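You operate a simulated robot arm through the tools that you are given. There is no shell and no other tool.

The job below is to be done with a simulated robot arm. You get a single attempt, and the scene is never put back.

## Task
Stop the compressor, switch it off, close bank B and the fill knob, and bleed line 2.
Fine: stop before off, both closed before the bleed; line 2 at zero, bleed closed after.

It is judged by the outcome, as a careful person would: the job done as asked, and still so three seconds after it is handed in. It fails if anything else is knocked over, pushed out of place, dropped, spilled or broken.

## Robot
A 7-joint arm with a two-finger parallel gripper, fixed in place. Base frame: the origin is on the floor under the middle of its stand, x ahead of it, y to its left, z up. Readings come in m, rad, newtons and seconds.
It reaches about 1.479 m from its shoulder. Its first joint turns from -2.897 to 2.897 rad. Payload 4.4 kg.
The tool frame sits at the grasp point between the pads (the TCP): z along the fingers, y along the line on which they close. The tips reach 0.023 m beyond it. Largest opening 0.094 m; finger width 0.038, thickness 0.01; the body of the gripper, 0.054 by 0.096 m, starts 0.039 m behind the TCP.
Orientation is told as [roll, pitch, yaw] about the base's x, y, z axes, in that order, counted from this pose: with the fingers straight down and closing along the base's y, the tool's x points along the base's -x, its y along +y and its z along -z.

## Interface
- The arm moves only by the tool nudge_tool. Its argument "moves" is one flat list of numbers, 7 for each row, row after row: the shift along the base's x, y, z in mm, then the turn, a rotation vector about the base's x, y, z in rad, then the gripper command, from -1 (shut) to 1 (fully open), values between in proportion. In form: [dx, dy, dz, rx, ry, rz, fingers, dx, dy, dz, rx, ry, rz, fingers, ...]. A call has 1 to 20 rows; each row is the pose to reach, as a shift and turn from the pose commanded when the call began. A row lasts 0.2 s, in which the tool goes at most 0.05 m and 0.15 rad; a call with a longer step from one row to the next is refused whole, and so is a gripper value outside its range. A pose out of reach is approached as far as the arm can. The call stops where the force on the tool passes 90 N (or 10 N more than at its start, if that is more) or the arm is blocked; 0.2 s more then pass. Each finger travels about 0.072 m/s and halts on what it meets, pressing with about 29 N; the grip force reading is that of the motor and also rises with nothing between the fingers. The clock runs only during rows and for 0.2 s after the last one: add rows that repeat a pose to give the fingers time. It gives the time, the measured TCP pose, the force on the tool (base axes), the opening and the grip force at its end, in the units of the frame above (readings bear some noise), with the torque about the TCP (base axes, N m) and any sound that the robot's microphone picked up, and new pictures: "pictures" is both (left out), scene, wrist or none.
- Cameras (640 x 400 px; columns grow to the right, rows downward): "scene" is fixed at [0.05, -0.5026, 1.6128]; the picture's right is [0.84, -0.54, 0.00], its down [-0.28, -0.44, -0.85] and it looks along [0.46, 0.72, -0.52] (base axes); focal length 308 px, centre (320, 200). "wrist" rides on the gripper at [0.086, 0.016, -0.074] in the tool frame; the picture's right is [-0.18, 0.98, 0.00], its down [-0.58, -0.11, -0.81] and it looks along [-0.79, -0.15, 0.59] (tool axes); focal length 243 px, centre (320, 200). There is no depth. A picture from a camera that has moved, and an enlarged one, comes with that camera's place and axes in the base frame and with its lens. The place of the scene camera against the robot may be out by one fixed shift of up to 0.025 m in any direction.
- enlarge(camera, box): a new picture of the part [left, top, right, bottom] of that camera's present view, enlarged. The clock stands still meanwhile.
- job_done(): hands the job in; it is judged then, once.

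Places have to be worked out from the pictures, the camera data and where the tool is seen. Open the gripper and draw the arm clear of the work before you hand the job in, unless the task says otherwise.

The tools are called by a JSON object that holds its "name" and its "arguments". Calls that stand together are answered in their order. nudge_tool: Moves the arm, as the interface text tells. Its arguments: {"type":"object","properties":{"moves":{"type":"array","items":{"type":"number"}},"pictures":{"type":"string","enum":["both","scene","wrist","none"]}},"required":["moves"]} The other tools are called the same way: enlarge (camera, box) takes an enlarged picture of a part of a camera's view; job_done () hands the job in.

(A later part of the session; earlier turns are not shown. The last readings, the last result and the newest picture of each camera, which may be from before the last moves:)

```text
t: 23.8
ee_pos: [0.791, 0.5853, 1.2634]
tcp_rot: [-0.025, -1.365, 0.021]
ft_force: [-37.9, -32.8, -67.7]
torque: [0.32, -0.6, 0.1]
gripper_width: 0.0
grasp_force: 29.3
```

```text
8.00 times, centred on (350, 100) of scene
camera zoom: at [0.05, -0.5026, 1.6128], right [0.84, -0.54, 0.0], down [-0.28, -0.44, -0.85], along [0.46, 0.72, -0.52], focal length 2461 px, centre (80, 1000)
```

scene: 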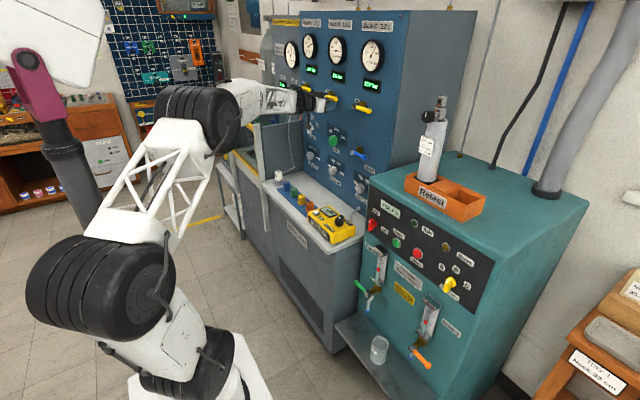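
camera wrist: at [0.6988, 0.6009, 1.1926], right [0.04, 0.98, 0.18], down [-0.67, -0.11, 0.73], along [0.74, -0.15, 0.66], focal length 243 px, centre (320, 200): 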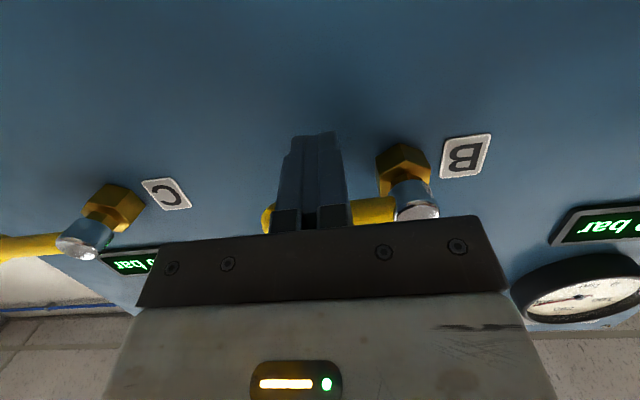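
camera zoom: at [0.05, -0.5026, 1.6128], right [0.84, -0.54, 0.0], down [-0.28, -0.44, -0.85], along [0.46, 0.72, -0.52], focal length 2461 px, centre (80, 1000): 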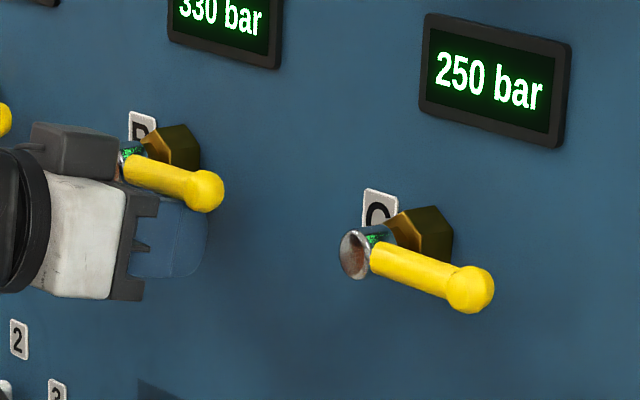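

The lever hit its hard stop (force 68 N), so bank B is fully closed. I drop away from it and then back out to inspect it and the fill knob.

{"name": "nudge_tool", "arguments": {"moves": [0, 1, -10, 0, 0, 0, -1, 0, 2, -30, 0, 0, 0, -1, -40, 2, -40, 0, 0, 0, -1, -85, 2, -45, 0, 0, 0, -1, -130, 2, -45, 0, 0, 0, -1, -175, 2, -45, 0, 0, 0, -1, -205, 2, -45, 0, 0, 0, -1, -205, 2, -45, 0, 0, 0, -1], "pictures": "both"}}

{"name": "enlarge", "arguments": {"camera": "scene", "box": [310, 75, 390, 125]}}

{"name": "enlarge", "arguments": {"camera": "wrist", "box": [160, 0, 480, 200]}}

```text
t: 25.6
ee_pos: [0.5843, 0.5895, 1.2247]
tcp_rot: [-0.003, -1.369, 0.001]
ft_force: [0.6, -0.8, -0.2]
torque: [0.0, 0.01, 0.0]
gripper_width: 0.0001
grasp_force: 29.4
camera wrist: at [0.4939, 0.6064, 1.1553], right [0.04, 0.98, 0.18], down [-0.67, -0.11, 0.73], along [0.74, -0.15, 0.66], focal length 243 px, centre (320, 200)
```

scene: 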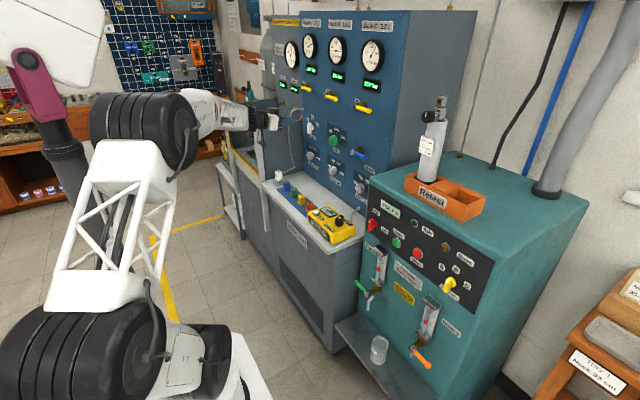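
wrist: 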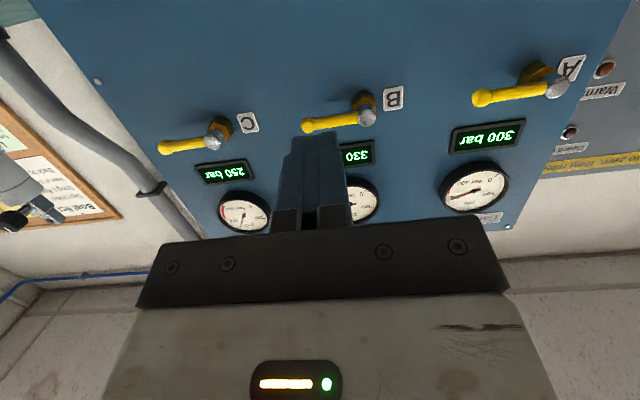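

```text
8.00 times, centred on (350, 100) of scene
camera zoom: at [0.05, -0.5026, 1.6128], right [0.84, -0.54, 0.0], down [-0.28, -0.44, -0.85], along [0.46, 0.72, -0.52], focal length 2461 px, centre (80, 1000)
```

zoom: 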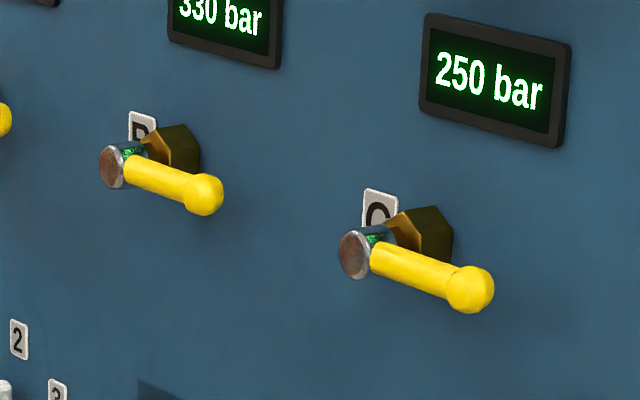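

```text
2.00 times, centred on (320, 100) of wrist
camera zoom: at [0.4939, 0.6064, 1.1553], right [0.04, 0.98, 0.18], down [-0.67, -0.11, 0.73], along [0.74, -0.15, 0.66], focal length 485 px, centre (320, 400)
```

zoom: 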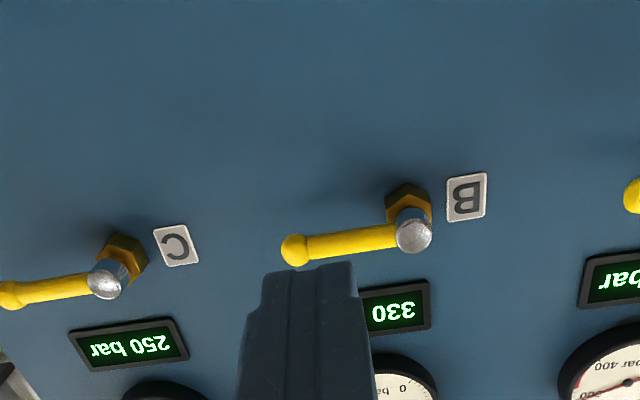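

B is now parallel to A and C. The fill knob's front lies near (0.818, 0.595, 1.093), so I level the tool, open the fingers and come in front of it.

{"name": "nudge_tool", "arguments": {"moves": [0, 1, -35, 0, -0.05, 0, 1, 5, 2, -75, 0, -0.1, 0, 1, 25, 4, -110, 0, -0.15, 0, 1, 60, 5, -130, 0, -0.2, 0, 1, 100, 5, -132, 0, -0.2, 0, 1, 100, 5, -132, 0, -0.2, 0, 1], "pictures": "both"}}

{"name": "enlarge", "arguments": {"camera": "wrist", "box": [160, 0, 480, 200]}}

{"name": "enlarge", "arguments": {"camera": "scene", "box": [300, 110, 380, 160]}}

```text
t: 27.0
ee_pos: [0.6851, 0.5964, 1.0922]
tcp_rot: [2.387, -1.572, -2.389]
ft_force: [-0.3, -0.3, 0.1]
torque: [0.01, 0.01, 0.03]
gripper_width: 0.0938
grasp_force: 0.1
camera wrist: at [0.6107, 0.6126, 1.0064], right [0.0, 0.98, 0.18], down [-0.81, -0.11, 0.58], along [0.59, -0.15, 0.79], focal length 243 px, centre (320, 200)
```

scene: 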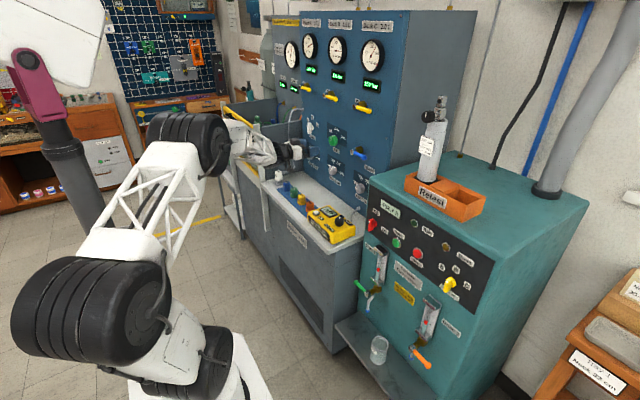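
wrist: 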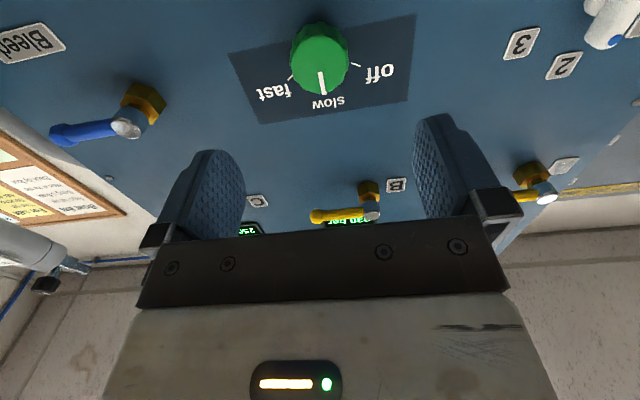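

```text
2.00 times, centred on (320, 100) of wrist
camera zoom: at [0.6107, 0.6126, 1.0064], right [0.0, 0.98, 0.18], down [-0.81, -0.11, 0.58], along [0.59, -0.15, 0.79], focal length 485 px, centre (320, 400)
```

zoom: 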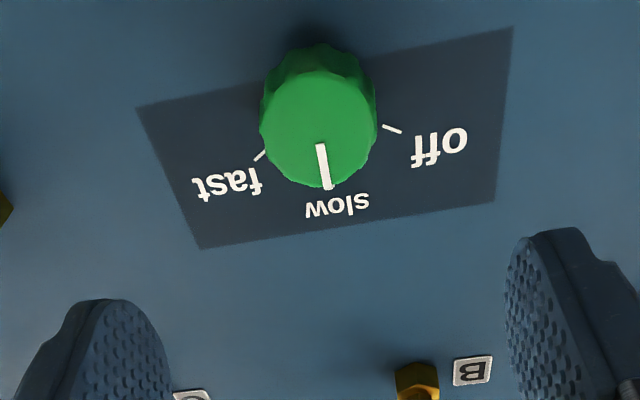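

```text
8.00 times, centred on (340, 135) of scene
camera zoom: at [0.05, -0.5026, 1.6128], right [0.84, -0.54, 0.0], down [-0.28, -0.44, -0.85], along [0.46, 0.72, -0.52], focal length 2461 px, centre (160, 720)
```

zoom: 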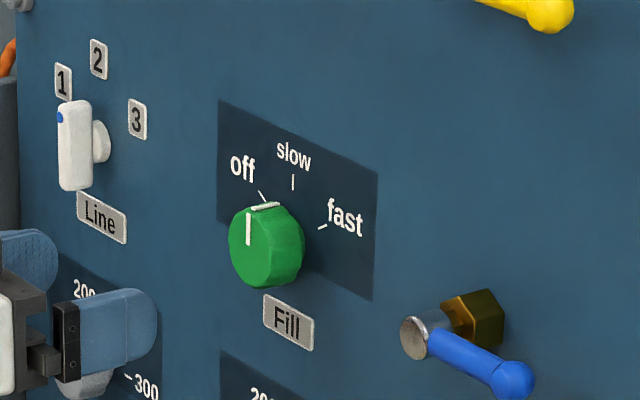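

The knob's axis is near y 0.596, z 1.094, its front at x≈0.81, and the off tick sits about 55° to the left of slow. Before gripping, I test in free air that the wrist can roll the needed −1.05 rad about x.

{"name": "nudge_tool", "arguments": {"moves": [0, 0, 0, -0.15, 0, 0, 1, 0, 0, 0, -0.3, 0, 0, 1, 0, 0, 0, -0.45, 0, 0, 1, 0, 0, 0, -0.6, 0, 0, 1, 0, 0, 0, -0.75, 0, 0, 1, 0, 0, 0, -0.9, 0, 0, 1, 0, 0, 0, -1.05, 0, 0, 1, 0, 0, 0, -1.05, 0, 0, 1], "pictures": "wrist"}}

```text
t: 28.8
ee_pos: [0.6858, 0.5935, 1.0938]
tcp_rot: [-1.572, -0.519, 1.57]
ft_force: [0.0, -0.2, 0.6]
torque: [0.02, 0.0, 0.0]
gripper_width: 0.0939
grasp_force: 0.1
camera wrist: at [0.6103, 0.5261, 1.0375], right [0.0, 0.65, -0.76], down [-0.81, 0.45, 0.38], along [0.59, 0.61, 0.52], focal length 243 px, centre (320, 200)
```

wrist: 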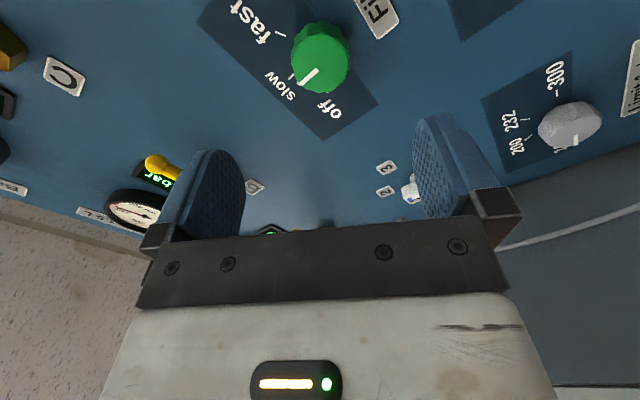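

{"name": "enlarge", "arguments": {"camera": "wrist", "box": [160, 0, 480, 200]}}

```text
2.00 times, centred on (320, 100) of wrist
camera zoom: at [0.6103, 0.5261, 1.0375], right [0.0, 0.65, -0.76], down [-0.81, 0.45, 0.38], along [0.59, 0.61, 0.52], focal length 485 px, centre (320, 400)
```

zoom: 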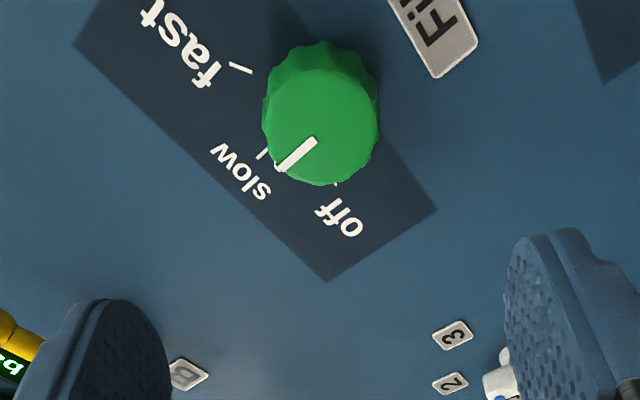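

Two views agree on the knob's front centre at (0.814, 0.5955, 1.097). I roll back to level, advance so the pads overlap the knob by about 19 mm, and close on it.

{"name": "nudge_tool", "arguments": {"moves": [0, 0, 1, 0.15, 0, 0, 1, 0, 0, 2, 0.3, 0, 0, 1, 5, 0, 3, 0.45, 0, 0, 1, 15, 0, 4, 0.6, 0, 0, 1, 30, 0.5, 4, 0.75, 0, 0, 1, 50, 0.5, 4, 0.9, 0, 0, 1, 75, 0.5, 4, 1.05, 0, 0, 1, 100, 0.5, 4, 1.05, 0, 0, 1, 115, 0.5, 4, 1.05, 0, 0, 1, 125, 0.5, 4, 1.05, 0, 0, 1, 125, 0.5, 4, 1.05, 0, 0, 1], "pictures": "both"}}

```text
t: 31.2
ee_pos: [0.8126, 0.5945, 1.0991]
tcp_rot: [0.931, -1.571, -0.934]
ft_force: [-2.1, 0.6, -0.9]
torque: [0.07, -0.04, -0.09]
gripper_width: 0.0938
grasp_force: 0.1
camera wrist: at [0.7367, 0.6107, 1.0125], right [0.0, 0.98, 0.18], down [-0.81, -0.11, 0.58], along [0.59, -0.15, 0.79], focal length 243 px, centre (320, 200)
```

scene: 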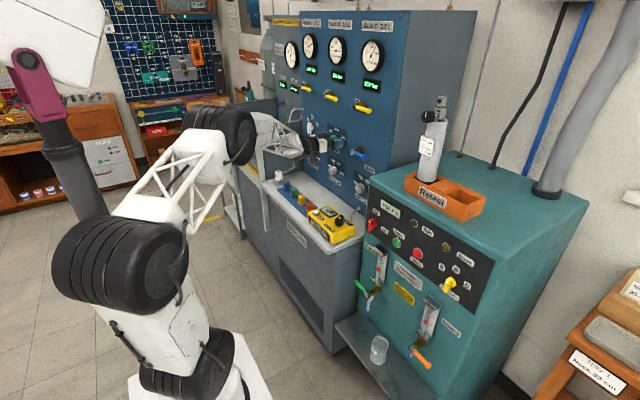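
wrist: 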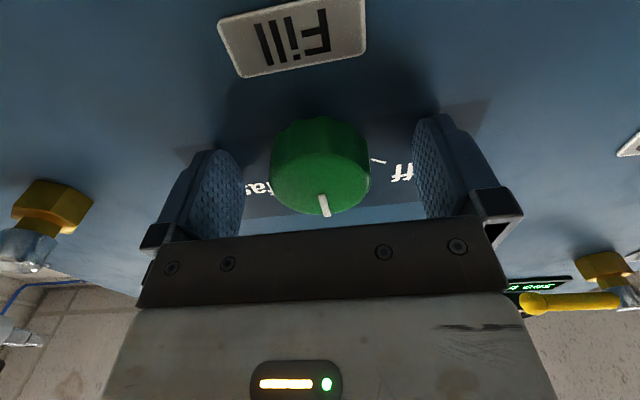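

The knob is centred between the open pads. I close on it and let the fingers settle.

{"name": "nudge_tool", "arguments": {"moves": [0, 0, 0, 0, 0, 0, 0.4, 0, 0, 0, 0, 0, 0, 0, 0, 0, 0, 0, 0, 0, -1, 0, 0, 0, 0, 0, 0, -1, 0, 0, 0, 0, 0, 0, -1], "pictures": "wrist"}}

```text
t: 32.4
ee_pos: [0.8114, 0.5946, 1.098]
tcp_rot: [-3.024, -1.571, 3.027]
ft_force: [15.3, 28.5, 0.0]
torque: [0.11, 0.16, 0.1]
gripper_width: 0.0479
grasp_force: 45.0
camera wrist: at [0.7367, 0.6112, 1.0127], right [0.0, 0.98, 0.18], down [-0.81, -0.11, 0.58], along [0.59, -0.15, 0.79], focal length 243 px, centre (320, 200)
```

wrist: 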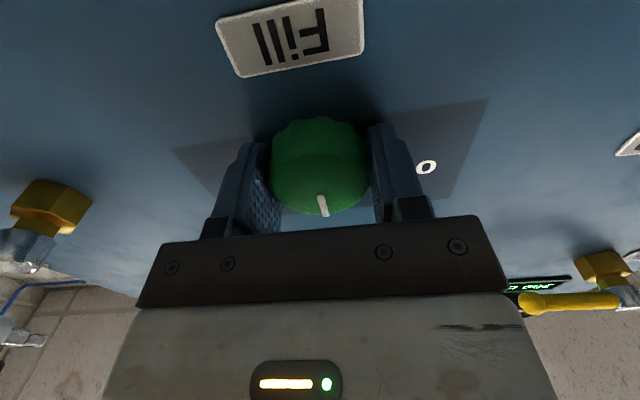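

The +y side finger takes all the load (28 N in y), so the knob sits slightly left of the tool centre. I shift 2 mm in +y to balance it.

{"name": "nudge_tool", "arguments": {"moves": [0, 1, 0, 0, 0, 0, -1, 0, 2, 0, 0, 0, 0, -1, 0, 2, 0, 0, 0, 0, -1], "pictures": "none"}}

```text
t: 33.2
ee_pos: [0.8119, 0.5953, 1.0977]
tcp_rot: [2.503, -1.568, -2.504]
ft_force: [5.6, -8.6, 7.6]
torque: [-0.05, -0.79, 0.06]
gripper_width: 0.0477
grasp_force: 45.0
```

The load is balanced now. I twist the knob counter-clockwise as seen from the front (−rx) in small steps toward off.

{"name": "nudge_tool", "arguments": {"moves": [0, -0.5, 0, -0.12, 0, 0, -1, 0, -0.5, 0, -0.24, 0, 0, -1, 0, -0.5, 0, -0.36, 0, 0, -1, 0, -0.5, 0, -0.48, 0, 0, -1, 0, -0.5, 0, -0.6, 0, 0, -1, 0, -0.5, 0, -0.72, 0, 0, -1, 0, -0.5, 0, -0.84, 0, 0, -1], "pictures": "both"}}

{"name": "enlarge", "arguments": {"camera": "wrist", "box": [220, 50, 420, 250]}}

```text
t: 34.8
ee_pos: [0.81, 0.5968, 1.0951]
tcp_rot: [-1.568, -0.728, 1.571]
ft_force: [-21.2, 21.4, 3.8]
torque: [0.03, 0.44, -0.13]
gripper_width: 0.0476
grasp_force: 45.3
camera wrist: at [0.7347, 0.5424, 1.0269], right [0.0, 0.79, -0.61], down [-0.81, 0.36, 0.47], along [0.59, 0.49, 0.64], focal length 243 px, centre (320, 200)
```

scene: 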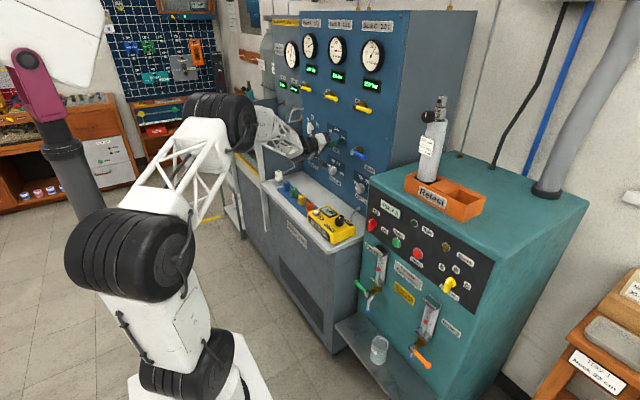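
wrist: 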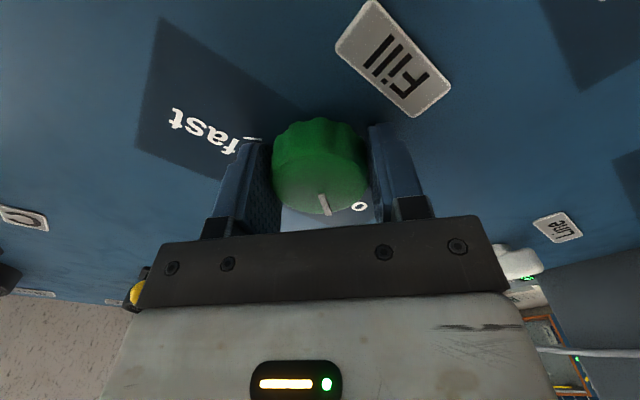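

```text
2.00 times, centred on (320, 150) of wrist
camera zoom: at [0.7347, 0.5424, 1.0269], right [0.0, 0.79, -0.61], down [-0.81, 0.36, 0.47], along [0.59, 0.49, 0.64], focal length 485 px, centre (320, 300)
```

zoom: 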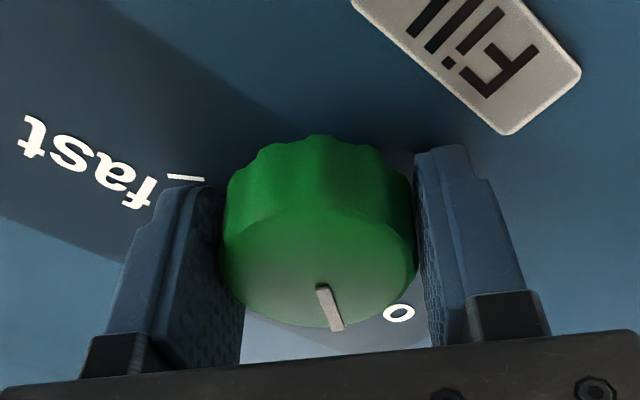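

The pointer is turning with the gripper, about 48° so far, and nearing "off". I continue in small steps and watch the torque for the stop.

{"name": "nudge_tool", "arguments": {"moves": [0, 0, 0, -0.06, 0, 0, -1, 0, 0, 0, -0.12, 0, 0, -1, 0, 0, 0, -0.12, 0, 0, -1], "pictures": "wrist"}}

```text
t: 35.6
ee_pos: [0.81, 0.5966, 1.0959]
tcp_rot: [-1.569, -0.609, 1.571]
ft_force: [-37.0, 23.5, -2.2]
torque: [0.04, -0.05, 0.07]
gripper_width: 0.0482
grasp_force: 44.9
camera wrist: at [0.7349, 0.5345, 1.0336], right [0.0, 0.71, -0.7], down [-0.81, 0.41, 0.42], along [0.59, 0.57, 0.57], focal length 243 px, centre (320, 200)
```

wrist: 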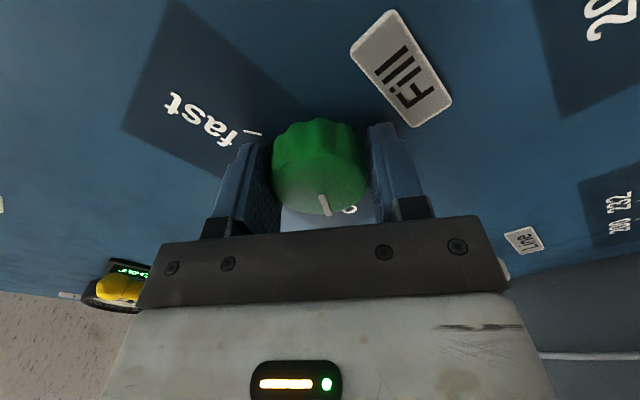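

{"name": "nudge_tool", "arguments": {"moves": [0, 0, 0, -0.05, 0, 0, -1, 0, 0, 0, -0.09, 0, 0, -1, 0, 0, 0, -0.09, 0, 0, -1], "pictures": "wrist"}}

```text
t: 36.4
ee_pos: [0.8106, 0.5948, 1.0955]
tcp_rot: [-1.569, -0.518, 1.571]
ft_force: [1.5, 36.9, -21.8]
torque: [0.9, -0.26, 0.39]
gripper_width: 0.048
grasp_force: 44.6
camera wrist: at [0.7356, 0.5283, 1.0389], right [0.0, 0.65, -0.76], down [-0.81, 0.45, 0.38], along [0.59, 0.61, 0.52], focal length 243 px, centre (320, 200)
```

wrist: 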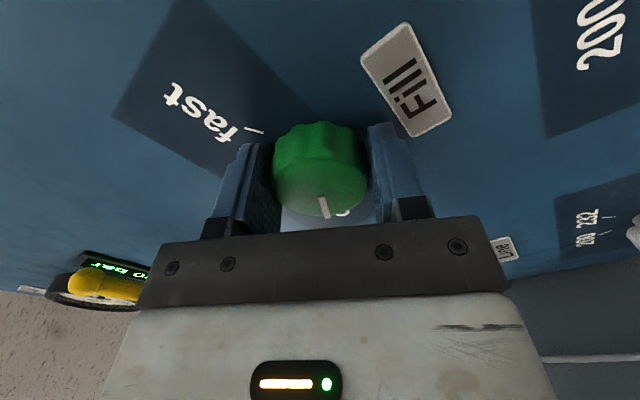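

Torque has risen to 0.9 N m, so the knob is against its off stop. I release it, back out and check.

{"name": "nudge_tool", "arguments": {"moves": [0, 0, 0, 0.04, 0, 0, -1, 0, 0, 0, 0.04, 0, 0, 0.6, 0, 0, 0, 0.04, 0, 0, 0.6, -20, 0, 0, 0.04, 0, 0, 0.8, -60, 0, 0, 0.04, 0, 0, 0.8, -105, 0, 0, 0.15, 0, 0, 0.8, -130, 0, 0, 0.3, 0, 0, 0.8, -130, 0, 0, 0.3, 0, 0, 0.8], "pictures": "both"}}

{"name": "enlarge", "arguments": {"camera": "wrist", "box": [160, 0, 480, 200]}}

{"name": "enlarge", "arguments": {"camera": "scene", "box": [300, 110, 380, 160]}}

```text
t: 38.2
ee_pos: [0.6791, 0.595, 1.0959]
tcp_rot: [-1.57, -0.822, 1.571]
ft_force: [-0.5, 0.5, -0.4]
torque: [-0.01, 0.05, 0.01]
gripper_width: 0.0847
grasp_force: 0.1
camera wrist: at [0.6043, 0.5485, 1.0219], right [0.0, 0.85, -0.53], down [-0.81, 0.32, 0.5], along [0.59, 0.43, 0.68], focal length 243 px, centre (320, 200)
```

scene: 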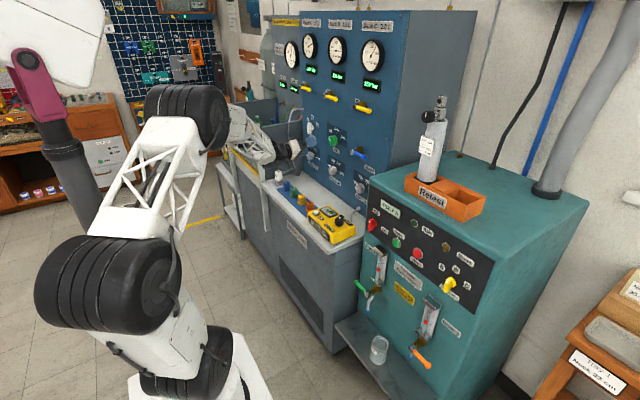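
wrist: 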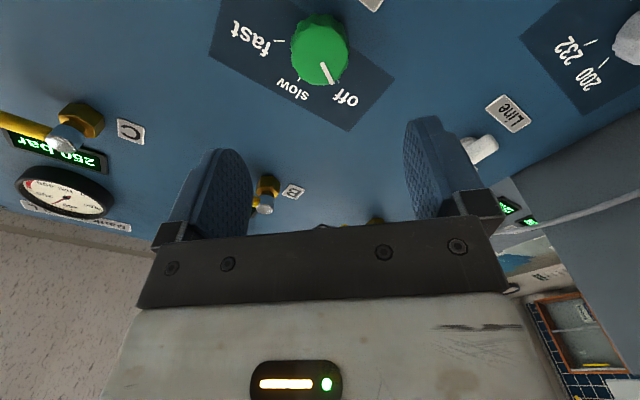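

```text
2.00 times, centred on (320, 100) of wrist
camera zoom: at [0.6043, 0.5485, 1.0219], right [0.0, 0.85, -0.53], down [-0.81, 0.32, 0.5], along [0.59, 0.43, 0.68], focal length 485 px, centre (320, 400)
```

zoom: 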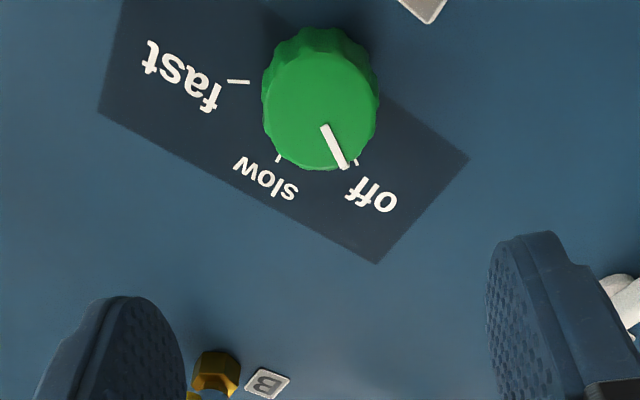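

```text
8.00 times, centred on (340, 135) of scene
camera zoom: at [0.05, -0.5026, 1.6128], right [0.84, -0.54, 0.0], down [-0.28, -0.44, -0.85], along [0.46, 0.72, -0.52], focal length 2461 px, centre (160, 720)
```

zoom: 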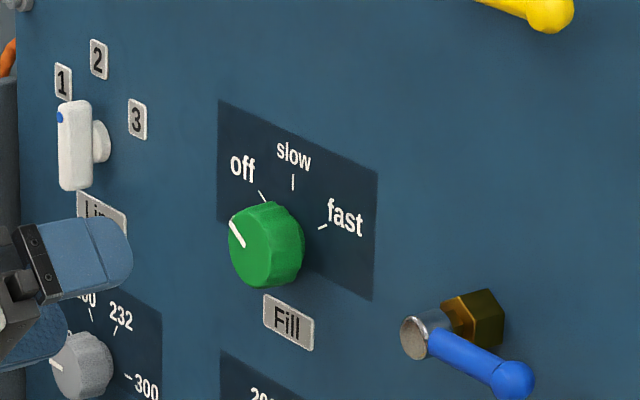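

The fill knob's pointer now lines up with the off tick (about 58°). I check the line selector and the line readouts from this view before touching the bleed.

{"name": "enlarge", "arguments": {"camera": "wrist", "box": [450, 80, 570, 240]}}

{"name": "enlarge", "arguments": {"camera": "scene", "box": [265, 55, 315, 95]}}

{"name": "enlarge", "arguments": {"camera": "scene", "box": [296, 110, 328, 150]}}

```text
2.50 times, centred on (510, 160) of wrist
camera zoom: at [0.6043, 0.5485, 1.0219], right [0.0, 0.85, -0.53], down [-0.81, 0.32, 0.5], along [0.59, 0.43, 0.68], focal length 606 px, centre (-155, 300)
```

zoom: 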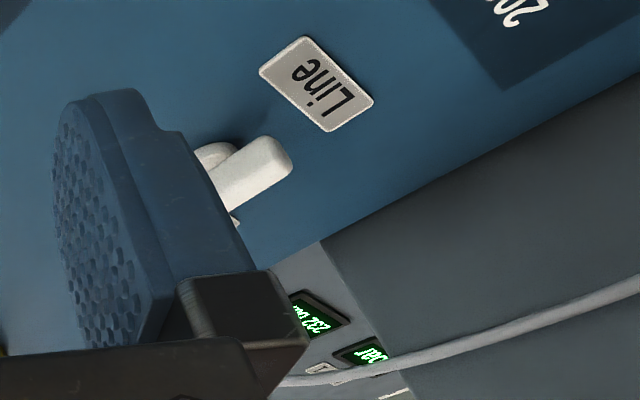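

```text
10.00 times, centred on (290, 75) of scene
camera zoom: at [0.05, -0.5026, 1.6128], right [0.84, -0.54, 0.0], down [-0.28, -0.44, -0.85], along [0.46, 0.72, -0.52], focal length 3076 px, centre (620, 1450)
```

zoom: 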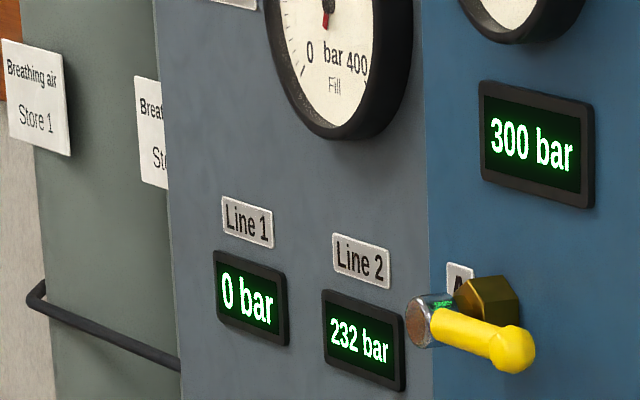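

```text
10.00 times, centred on (312, 130) of scene
camera zoom: at [0.05, -0.5026, 1.6128], right [0.84, -0.54, 0.0], down [-0.28, -0.44, -0.85], along [0.46, 0.72, -0.52], focal length 3076 px, centre (400, 900)
```

zoom: 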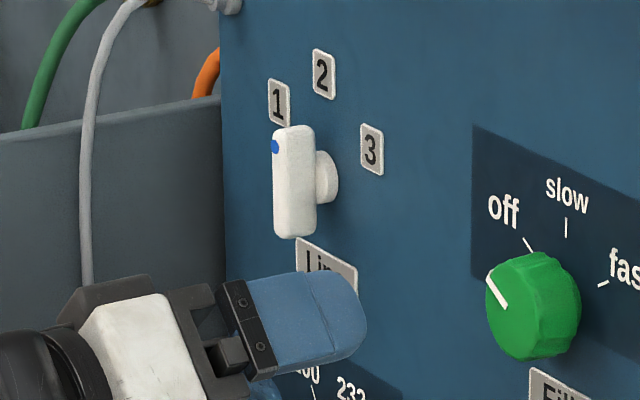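

The selector bar stands upright with its blue dot at the top, so it is on 2, and line 2 reads 232 bar. I roll back to level, close the fingers and move in front of the bleed lever, slightly above it, for a look.

{"name": "nudge_tool", "arguments": {"moves": [-20, -35, 15, 0.13, 0, 0, -1, -35, -75, 30, 0.26, 0, 0, -1, -40, -118, 45, 0.39, 0, 0, -1, -40, -162, 58, 0.52, 0, 0, -1, -40, -206, 64, 0.65, 0, 0, -1, -40, -240, 64, 0.749, 0, 0, -1, -40, -240, 64, 0.749, 0, 0, -1], "pictures": "both"}}

{"name": "enlarge", "arguments": {"camera": "wrist", "box": [160, 0, 480, 200]}}

```text
t: 39.8
ee_pos: [0.6377, 0.3536, 1.1661]
tcp_rot: [-1.14, -1.571, 1.14]
ft_force: [-0.7, 0.0, -0.4]
torque: [0.01, 0.0, 0.01]
gripper_width: 0.0
grasp_force: 29.0
camera wrist: at [0.5625, 0.37, 1.0792], right [0.0, 0.98, 0.18], down [-0.81, -0.11, 0.58], along [0.59, -0.15, 0.79], focal length 243 px, centre (320, 200)
```

scene: 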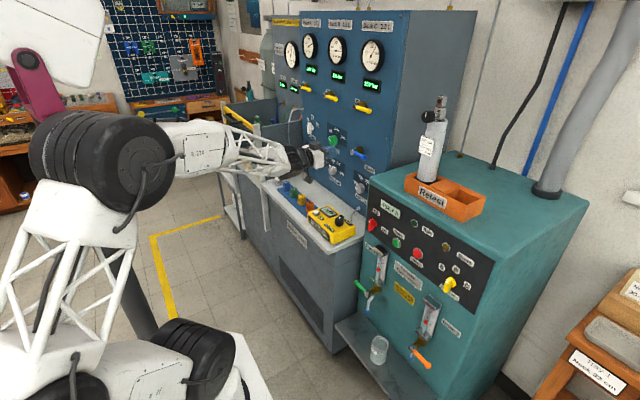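
wrist: 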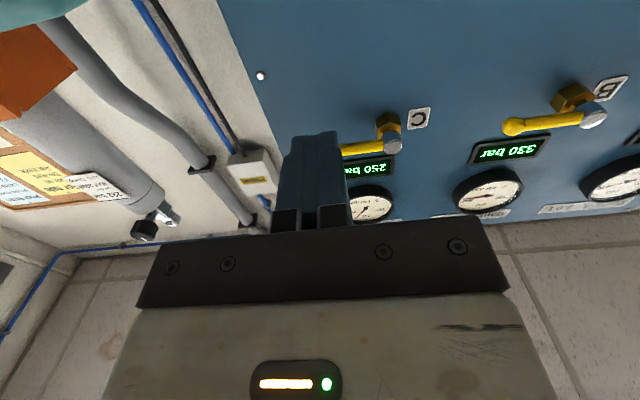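

```text
2.00 times, centred on (320, 100) of wrist
camera zoom: at [0.5625, 0.37, 1.0792], right [0.0, 0.98, 0.18], down [-0.81, -0.11, 0.58], along [0.59, -0.15, 0.79], focal length 485 px, centre (320, 400)
```

zoom: 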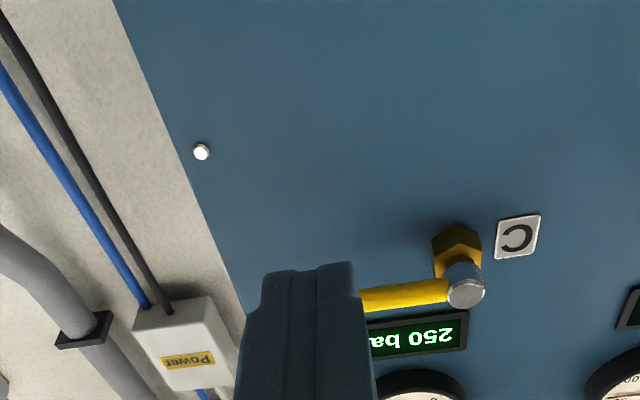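

The lever is below the camera's view now. I go forward above it, with the tip at x≈0.81 and the finger underside about 30 mm over the lever, then check.

{"name": "nudge_tool", "arguments": {"moves": [45, 1, -2, 0, 0, 0, -1, 90, 1, -4, 0, 0, 0, -1, 130, 1, -4, 0, 0, 0, -1, 151, 1, -4, 0, 0, 0, -1, 151, 1, -10, 0, 0, 0, -1, 151, 1, -18, 0, 0, 0, -1, 151, 1, -18, 0, 0, 0, -1], "pictures": "both"}}

{"name": "enlarge", "arguments": {"camera": "scene", "box": [320, 125, 400, 175]}}

```text
t: 41.4
ee_pos: [0.7919, 0.3552, 1.1439]
tcp_rot: [-1.635, -1.569, 1.633]
ft_force: [-0.3, -0.3, 1.3]
torque: [0.01, -0.03, -0.01]
gripper_width: 0.0003
grasp_force: 28.5
camera wrist: at [0.7174, 0.3707, 1.0586], right [0.0, 0.98, 0.18], down [-0.81, -0.11, 0.58], along [0.59, -0.15, 0.79], focal length 243 px, centre (320, 200)
```

scene: 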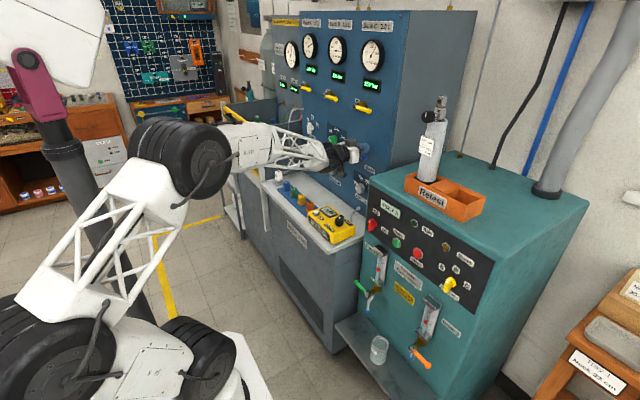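
wrist: 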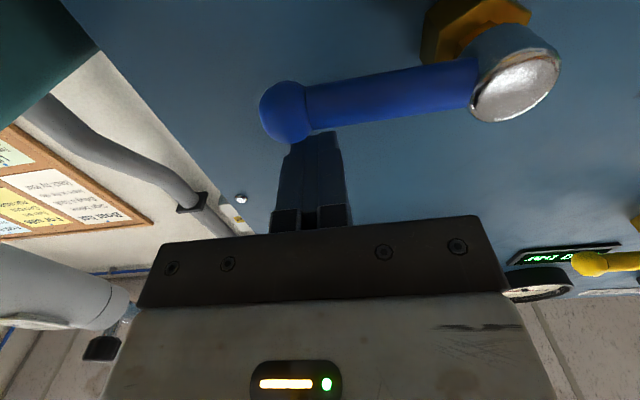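

```text
8.00 times, centred on (360, 150) of scene
camera zoom: at [0.05, -0.5026, 1.6128], right [0.84, -0.54, 0.0], down [-0.28, -0.44, -0.85], along [0.46, 0.72, -0.52], focal length 2461 px, centre (0, 600)
```

zoom: 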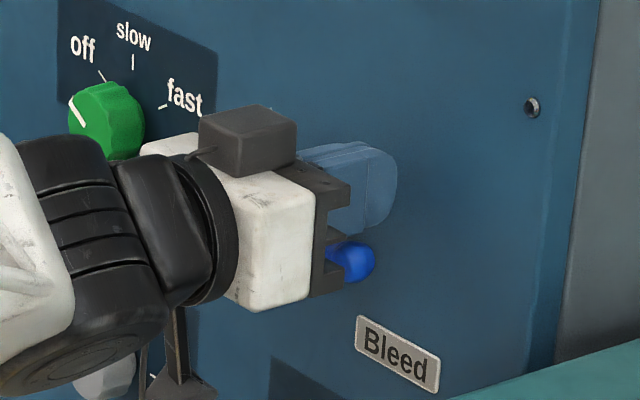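

The wrist view shows the bleed hub at (0.419, 1.105) and its ball at y≈0.348, with the finger just above the lever. I press down gently to see that it turns that way.

{"name": "nudge_tool", "arguments": {"moves": [0, -1, -10, 0, 0, 0, -1, 0, -1, -14, 0, 0, 0, -1, 0, -1, -18, 0, 0, 0, -1, 0, -1, -22, 0, 0, 0, -1, 0, -1, -26, 0, 0, 0, -1], "pictures": "wrist"}}

```text
t: 42.6
ee_pos: [0.792, 0.3538, 1.1188]
tcp_rot: [-1.52, -1.571, 1.518]
ft_force: [0.8, 0.1, 0.6]
torque: [0.0, 0.02, -0.01]
gripper_width: 0.0
grasp_force: 29.2
camera wrist: at [0.7167, 0.37, 1.0319], right [0.0, 0.98, 0.18], down [-0.81, -0.11, 0.58], along [0.59, -0.15, 0.79], focal length 243 px, centre (320, 200)
```

wrist: 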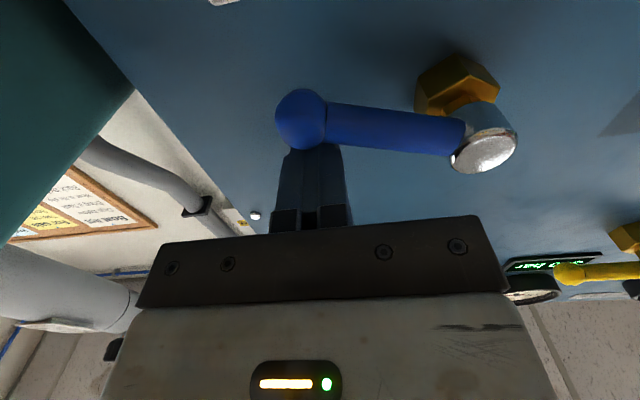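

The lever yields downward with little force. I carry it on along its arc toward fully open.

{"name": "nudge_tool", "arguments": {"moves": [0, 1, -8, 0, 0, 0, -1, 0, 4, -15, 0, 0, 0, -1, 0, 7, -22, 0, 0, 0, -1, 0, 11, -28, 0, 0, 0, -1, 0, 16, -33, 0, 0, 0, -1, 0, 21, -38, 0, 0, 0, -1, 0, 28, -42, 0, 0, 0, -1, 0, 35, -45, 0, 0, 0, -1, 0, 42, -47, 0, 0, 0, -1], "pictures": "both"}}

{"name": "enlarge", "arguments": {"camera": "scene", "box": [265, 55, 315, 95]}}

{"name": "enlarge", "arguments": {"camera": "scene", "box": [320, 125, 400, 175]}}

```text
t: 44.6
ee_pos: [0.7936, 0.3976, 1.0691]
tcp_rot: [-1.667, -1.57, 1.667]
ft_force: [1.6, -1.7, -0.1]
torque: [-0.01, 0.02, -0.02]
gripper_width: 0.0
grasp_force: 28.8
camera wrist: at [0.7174, 0.4133, 0.9831], right [0.0, 0.98, 0.18], down [-0.81, -0.11, 0.58], along [0.59, -0.15, 0.79], focal length 243 px, centre (320, 200)
```

scene: 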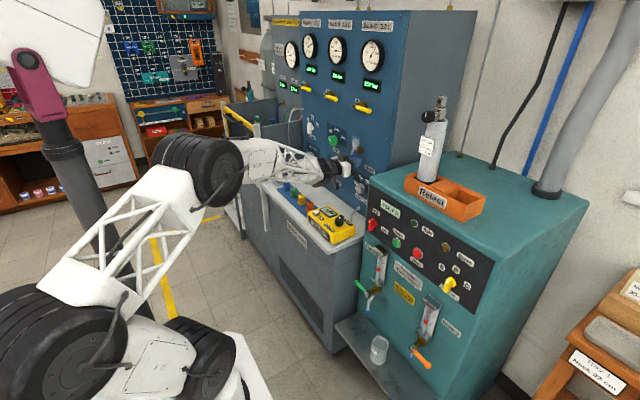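
wrist: 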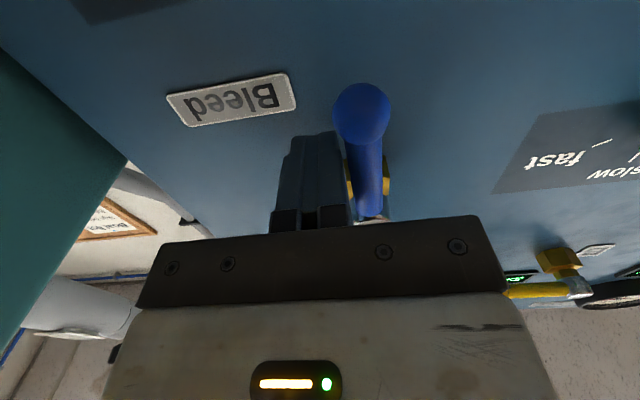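

```text
10.00 times, centred on (290, 75) of scene
camera zoom: at [0.05, -0.5026, 1.6128], right [0.84, -0.54, 0.0], down [-0.28, -0.44, -0.85], along [0.46, 0.72, -0.52], focal length 3076 px, centre (620, 1450)
```

zoom: 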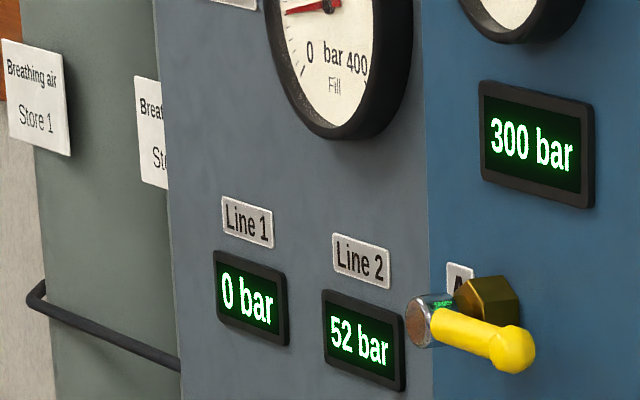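

```text
8.00 times, centred on (360, 150) of scene
camera zoom: at [0.05, -0.5026, 1.6128], right [0.84, -0.54, 0.0], down [-0.28, -0.44, -0.85], along [0.46, 0.72, -0.52], focal length 2461 px, centre (0, 600)
```

zoom: 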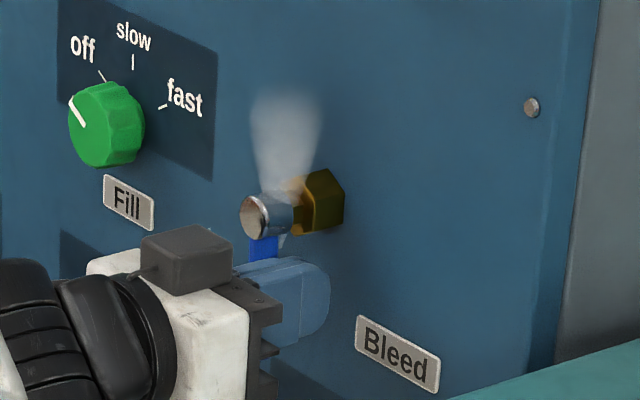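

The bleed is venting and line 2 is down to 52 bar. I back out while it empties and move round to the lever's left side, tilting the tool 0.3 rad for clearance over the bench.

{"name": "nudge_tool", "arguments": {"moves": [-35, -2, 0, 0, 0, 0, -1, -75, -2, 0, 0, 0.1, 0, -1, -95, 25, 0, 0, 0.2, 0, -1, -95, 60, -5, 0, 0.3, 0, -1, -95, 60, -5, 0, 0.3, 0, -1], "pictures": "both"}}

{"name": "enlarge", "arguments": {"camera": "scene", "box": [265, 35, 325, 95]}}

{"name": "enlarge", "arguments": {"camera": "scene", "box": [320, 125, 400, 175]}}

{"name": "enlarge", "arguments": {"camera": "wrist", "box": [160, 0, 480, 200]}}

```text
t: 45.8
ee_pos: [0.6953, 0.4548, 1.0629]
tcp_rot: [-0.004, -1.272, 0.003]
ft_force: [-0.5, 0.0, 0.5]
torque: [0.01, -0.02, 0.03]
gripper_width: 0.0
grasp_force: 29.4
camera wrist: at [0.5975, 0.4704, 1.0027], right [0.05, 0.98, 0.17], down [-0.6, -0.11, 0.79], along [0.8, -0.15, 0.58], focal length 243 px, centre (320, 200)
```

scene: 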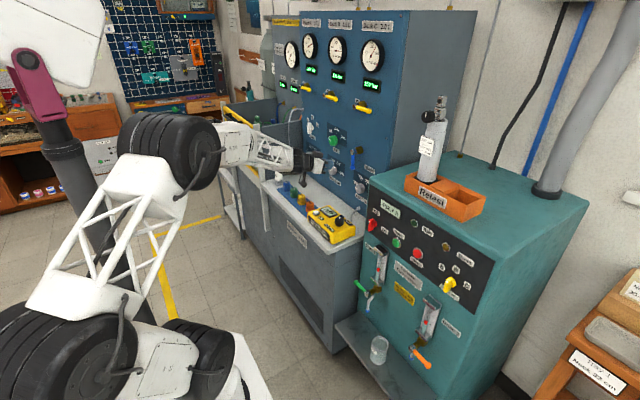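
wrist: 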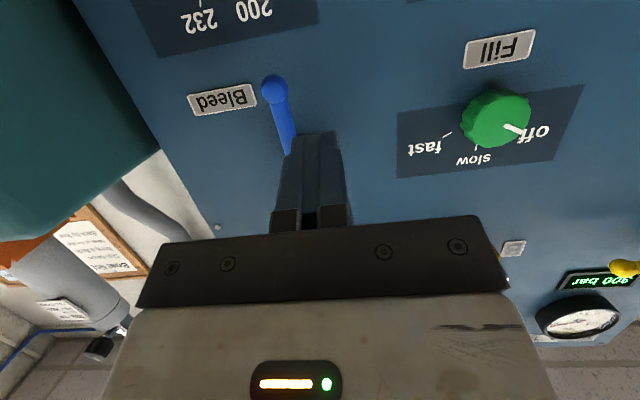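

```text
6.67 times, centred on (295, 65) of scene
camera zoom: at [0.05, -0.5026, 1.6128], right [0.84, -0.54, 0.0], down [-0.28, -0.44, -0.85], along [0.46, 0.72, -0.52], focal length 2051 px, centre (487, 1100)
```

zoom: 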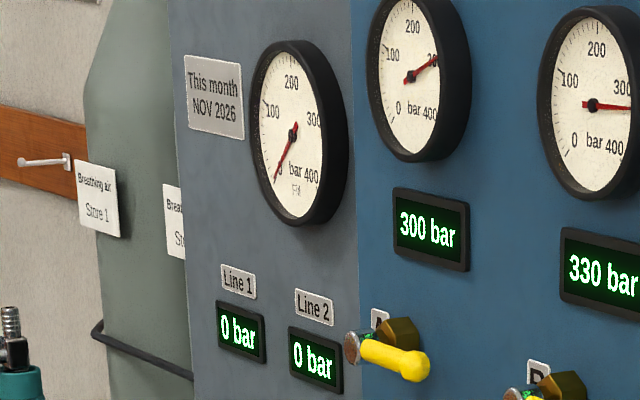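

```text
8.00 times, centred on (360, 150) of scene
camera zoom: at [0.05, -0.5026, 1.6128], right [0.84, -0.54, 0.0], down [-0.28, -0.44, -0.85], along [0.46, 0.72, -0.52], focal length 2461 px, centre (0, 600)
```

zoom: 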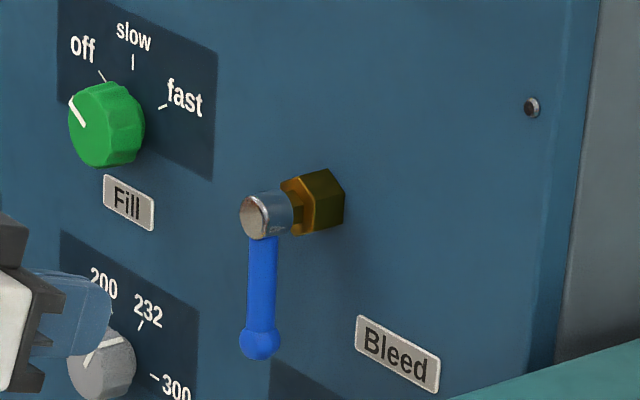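

```text
2.00 times, centred on (320, 100) of wrist
camera zoom: at [0.5975, 0.4704, 1.0027], right [0.05, 0.98, 0.17], down [-0.6, -0.11, 0.79], along [0.8, -0.15, 0.58], focal length 485 px, centre (320, 400)
```

zoom: 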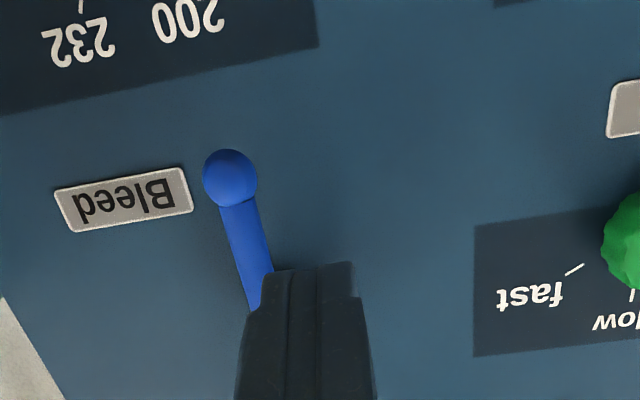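

Line 2 reads 0 bar, the fill gauge is at 0 and the venting plume is gone. After about a second more at zero, I slide in on the lever's left and start swinging it back to the right (closed).

{"name": "nudge_tool", "arguments": {"moves": [0, 0, 0, 0, 0, 0, -1, 0, 0, 0, 0, 0, 0, -1, 0, 0, 0, 0, 0, 0, -1, 0, 0, 0, 0, 0, 0, -1, 0, 0, 0, 0, 0, 0, -1, 30, 0, -15, 0, 0, 0, -1, 65, 0, -27, 0, 0, 0, -1, 94, 0, -27, 0, 0, 0, -1, 94, -10, -27, 0, 0, 0, -1, 94, -18, -27, 0, 0, 0, -1, 94, -31, -27, 0, 0, 0, -1, 94, -45, -24, 0, 0, 0, -1], "pictures": "both"}}

{"name": "enlarge", "arguments": {"camera": "scene", "box": [265, 35, 325, 95]}}

{"name": "enlarge", "arguments": {"camera": "scene", "box": [320, 125, 400, 175]}}

```text
t: 48.4
ee_pos: [0.7898, 0.41, 1.0414]
tcp_rot: [-0.006, -1.272, 0.004]
ft_force: [0.2, -0.6, -0.7]
torque: [0.0, -0.02, -0.01]
gripper_width: 0.0
grasp_force: 28.5
camera wrist: at [0.6923, 0.4265, 0.9814], right [0.05, 0.98, 0.17], down [-0.6, -0.11, 0.79], along [0.8, -0.15, 0.58], focal length 243 px, centre (320, 200)
```

scene: 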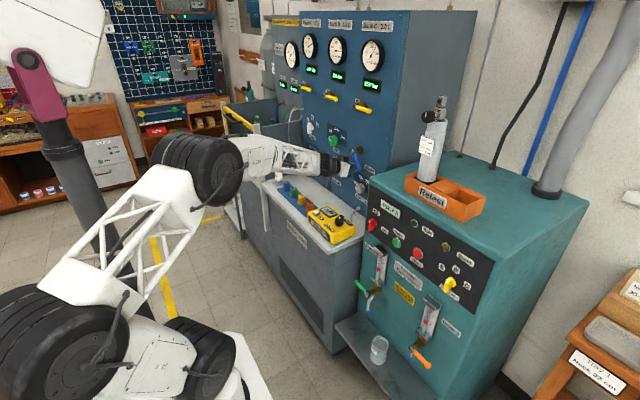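
wrist: 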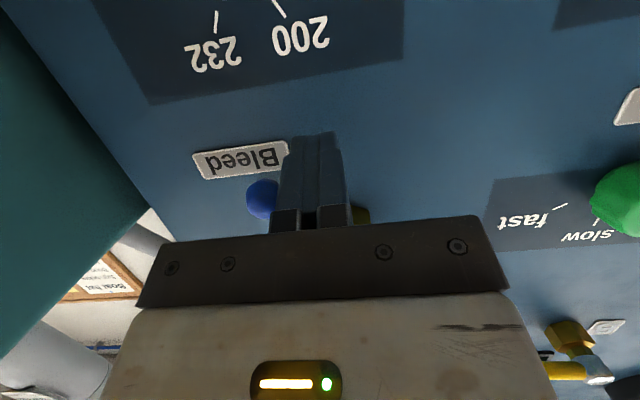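

```text
6.67 times, centred on (295, 65) of scene
camera zoom: at [0.05, -0.5026, 1.6128], right [0.84, -0.54, 0.0], down [-0.28, -0.44, -0.85], along [0.46, 0.72, -0.52], focal length 2051 px, centre (487, 1100)
```

zoom: 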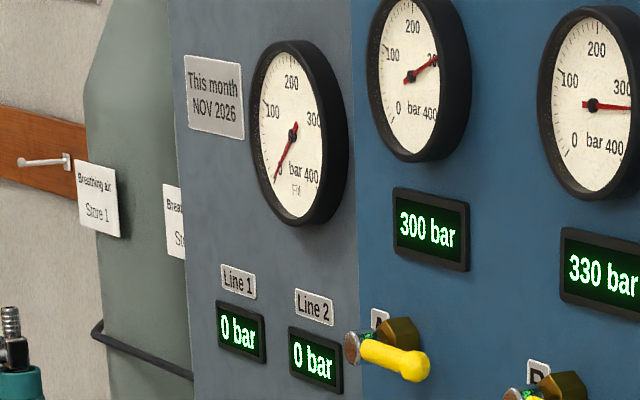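

```text
8.00 times, centred on (360, 150) of scene
camera zoom: at [0.05, -0.5026, 1.6128], right [0.84, -0.54, 0.0], down [-0.28, -0.44, -0.85], along [0.46, 0.72, -0.52], focal length 2461 px, centre (0, 600)
```

zoom: 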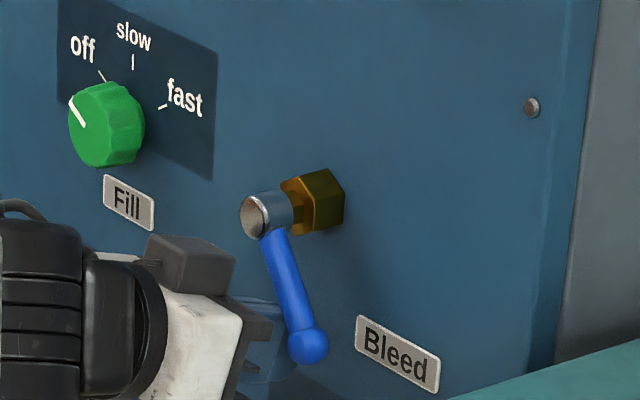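

The lever has started back up and line 2 holds at 0. I continue along the arc to its closed stop.

{"name": "nudge_tool", "arguments": {"moves": [0, -7, 3, 0, 0, 0, -1, 0, -12, 6, 0, 0, 0, -1, 0, -17, 11, 0, 0, 0, -1, 0, -22, 16, 0, 0, 0, -1, 0, -26, 22, 0, 0, 0, -1, 0, -29, 27.5, 0, 0, 0, -1, 0, -31.5, 34, 0, 0, 0, -1, 0, -33, 39, 0, 0, 0, -1], "pictures": "wrist"}}

{"name": "enlarge", "arguments": {"camera": "scene", "box": [320, 125, 400, 175]}}

```text
t: 50.2
ee_pos: [0.791, 0.3791, 1.0785]
tcp_rot: [-0.007, -1.267, 0.008]
ft_force: [-2.9, 4.7, -12.7]
torque: [-0.13, -0.03, 0.03]
gripper_width: 0.0002
grasp_force: 29.3
camera wrist: at [0.6937, 0.3951, 1.0187], right [0.05, 0.98, 0.17], down [-0.6, -0.11, 0.8], along [0.8, -0.15, 0.58], focal length 243 px, centre (320, 200)
```

wrist: 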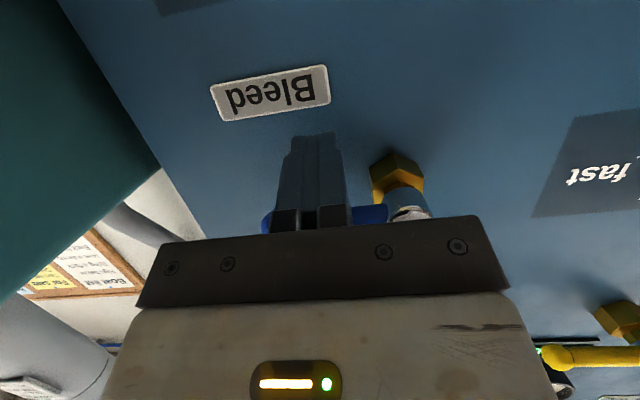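

```text
8.00 times, centred on (360, 150) of scene
camera zoom: at [0.05, -0.5026, 1.6128], right [0.84, -0.54, 0.0], down [-0.28, -0.44, -0.85], along [0.46, 0.72, -0.52], focal length 2461 px, centre (0, 600)
```

zoom: 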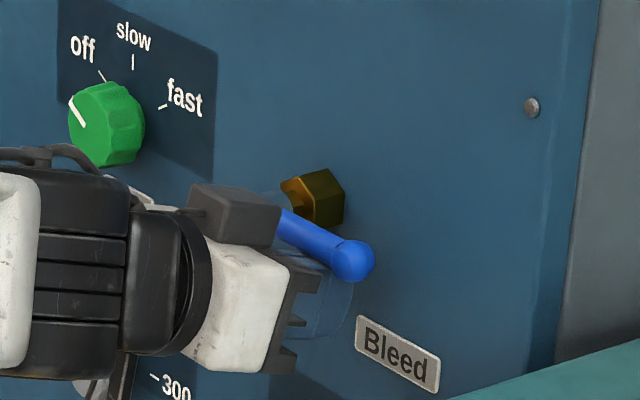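

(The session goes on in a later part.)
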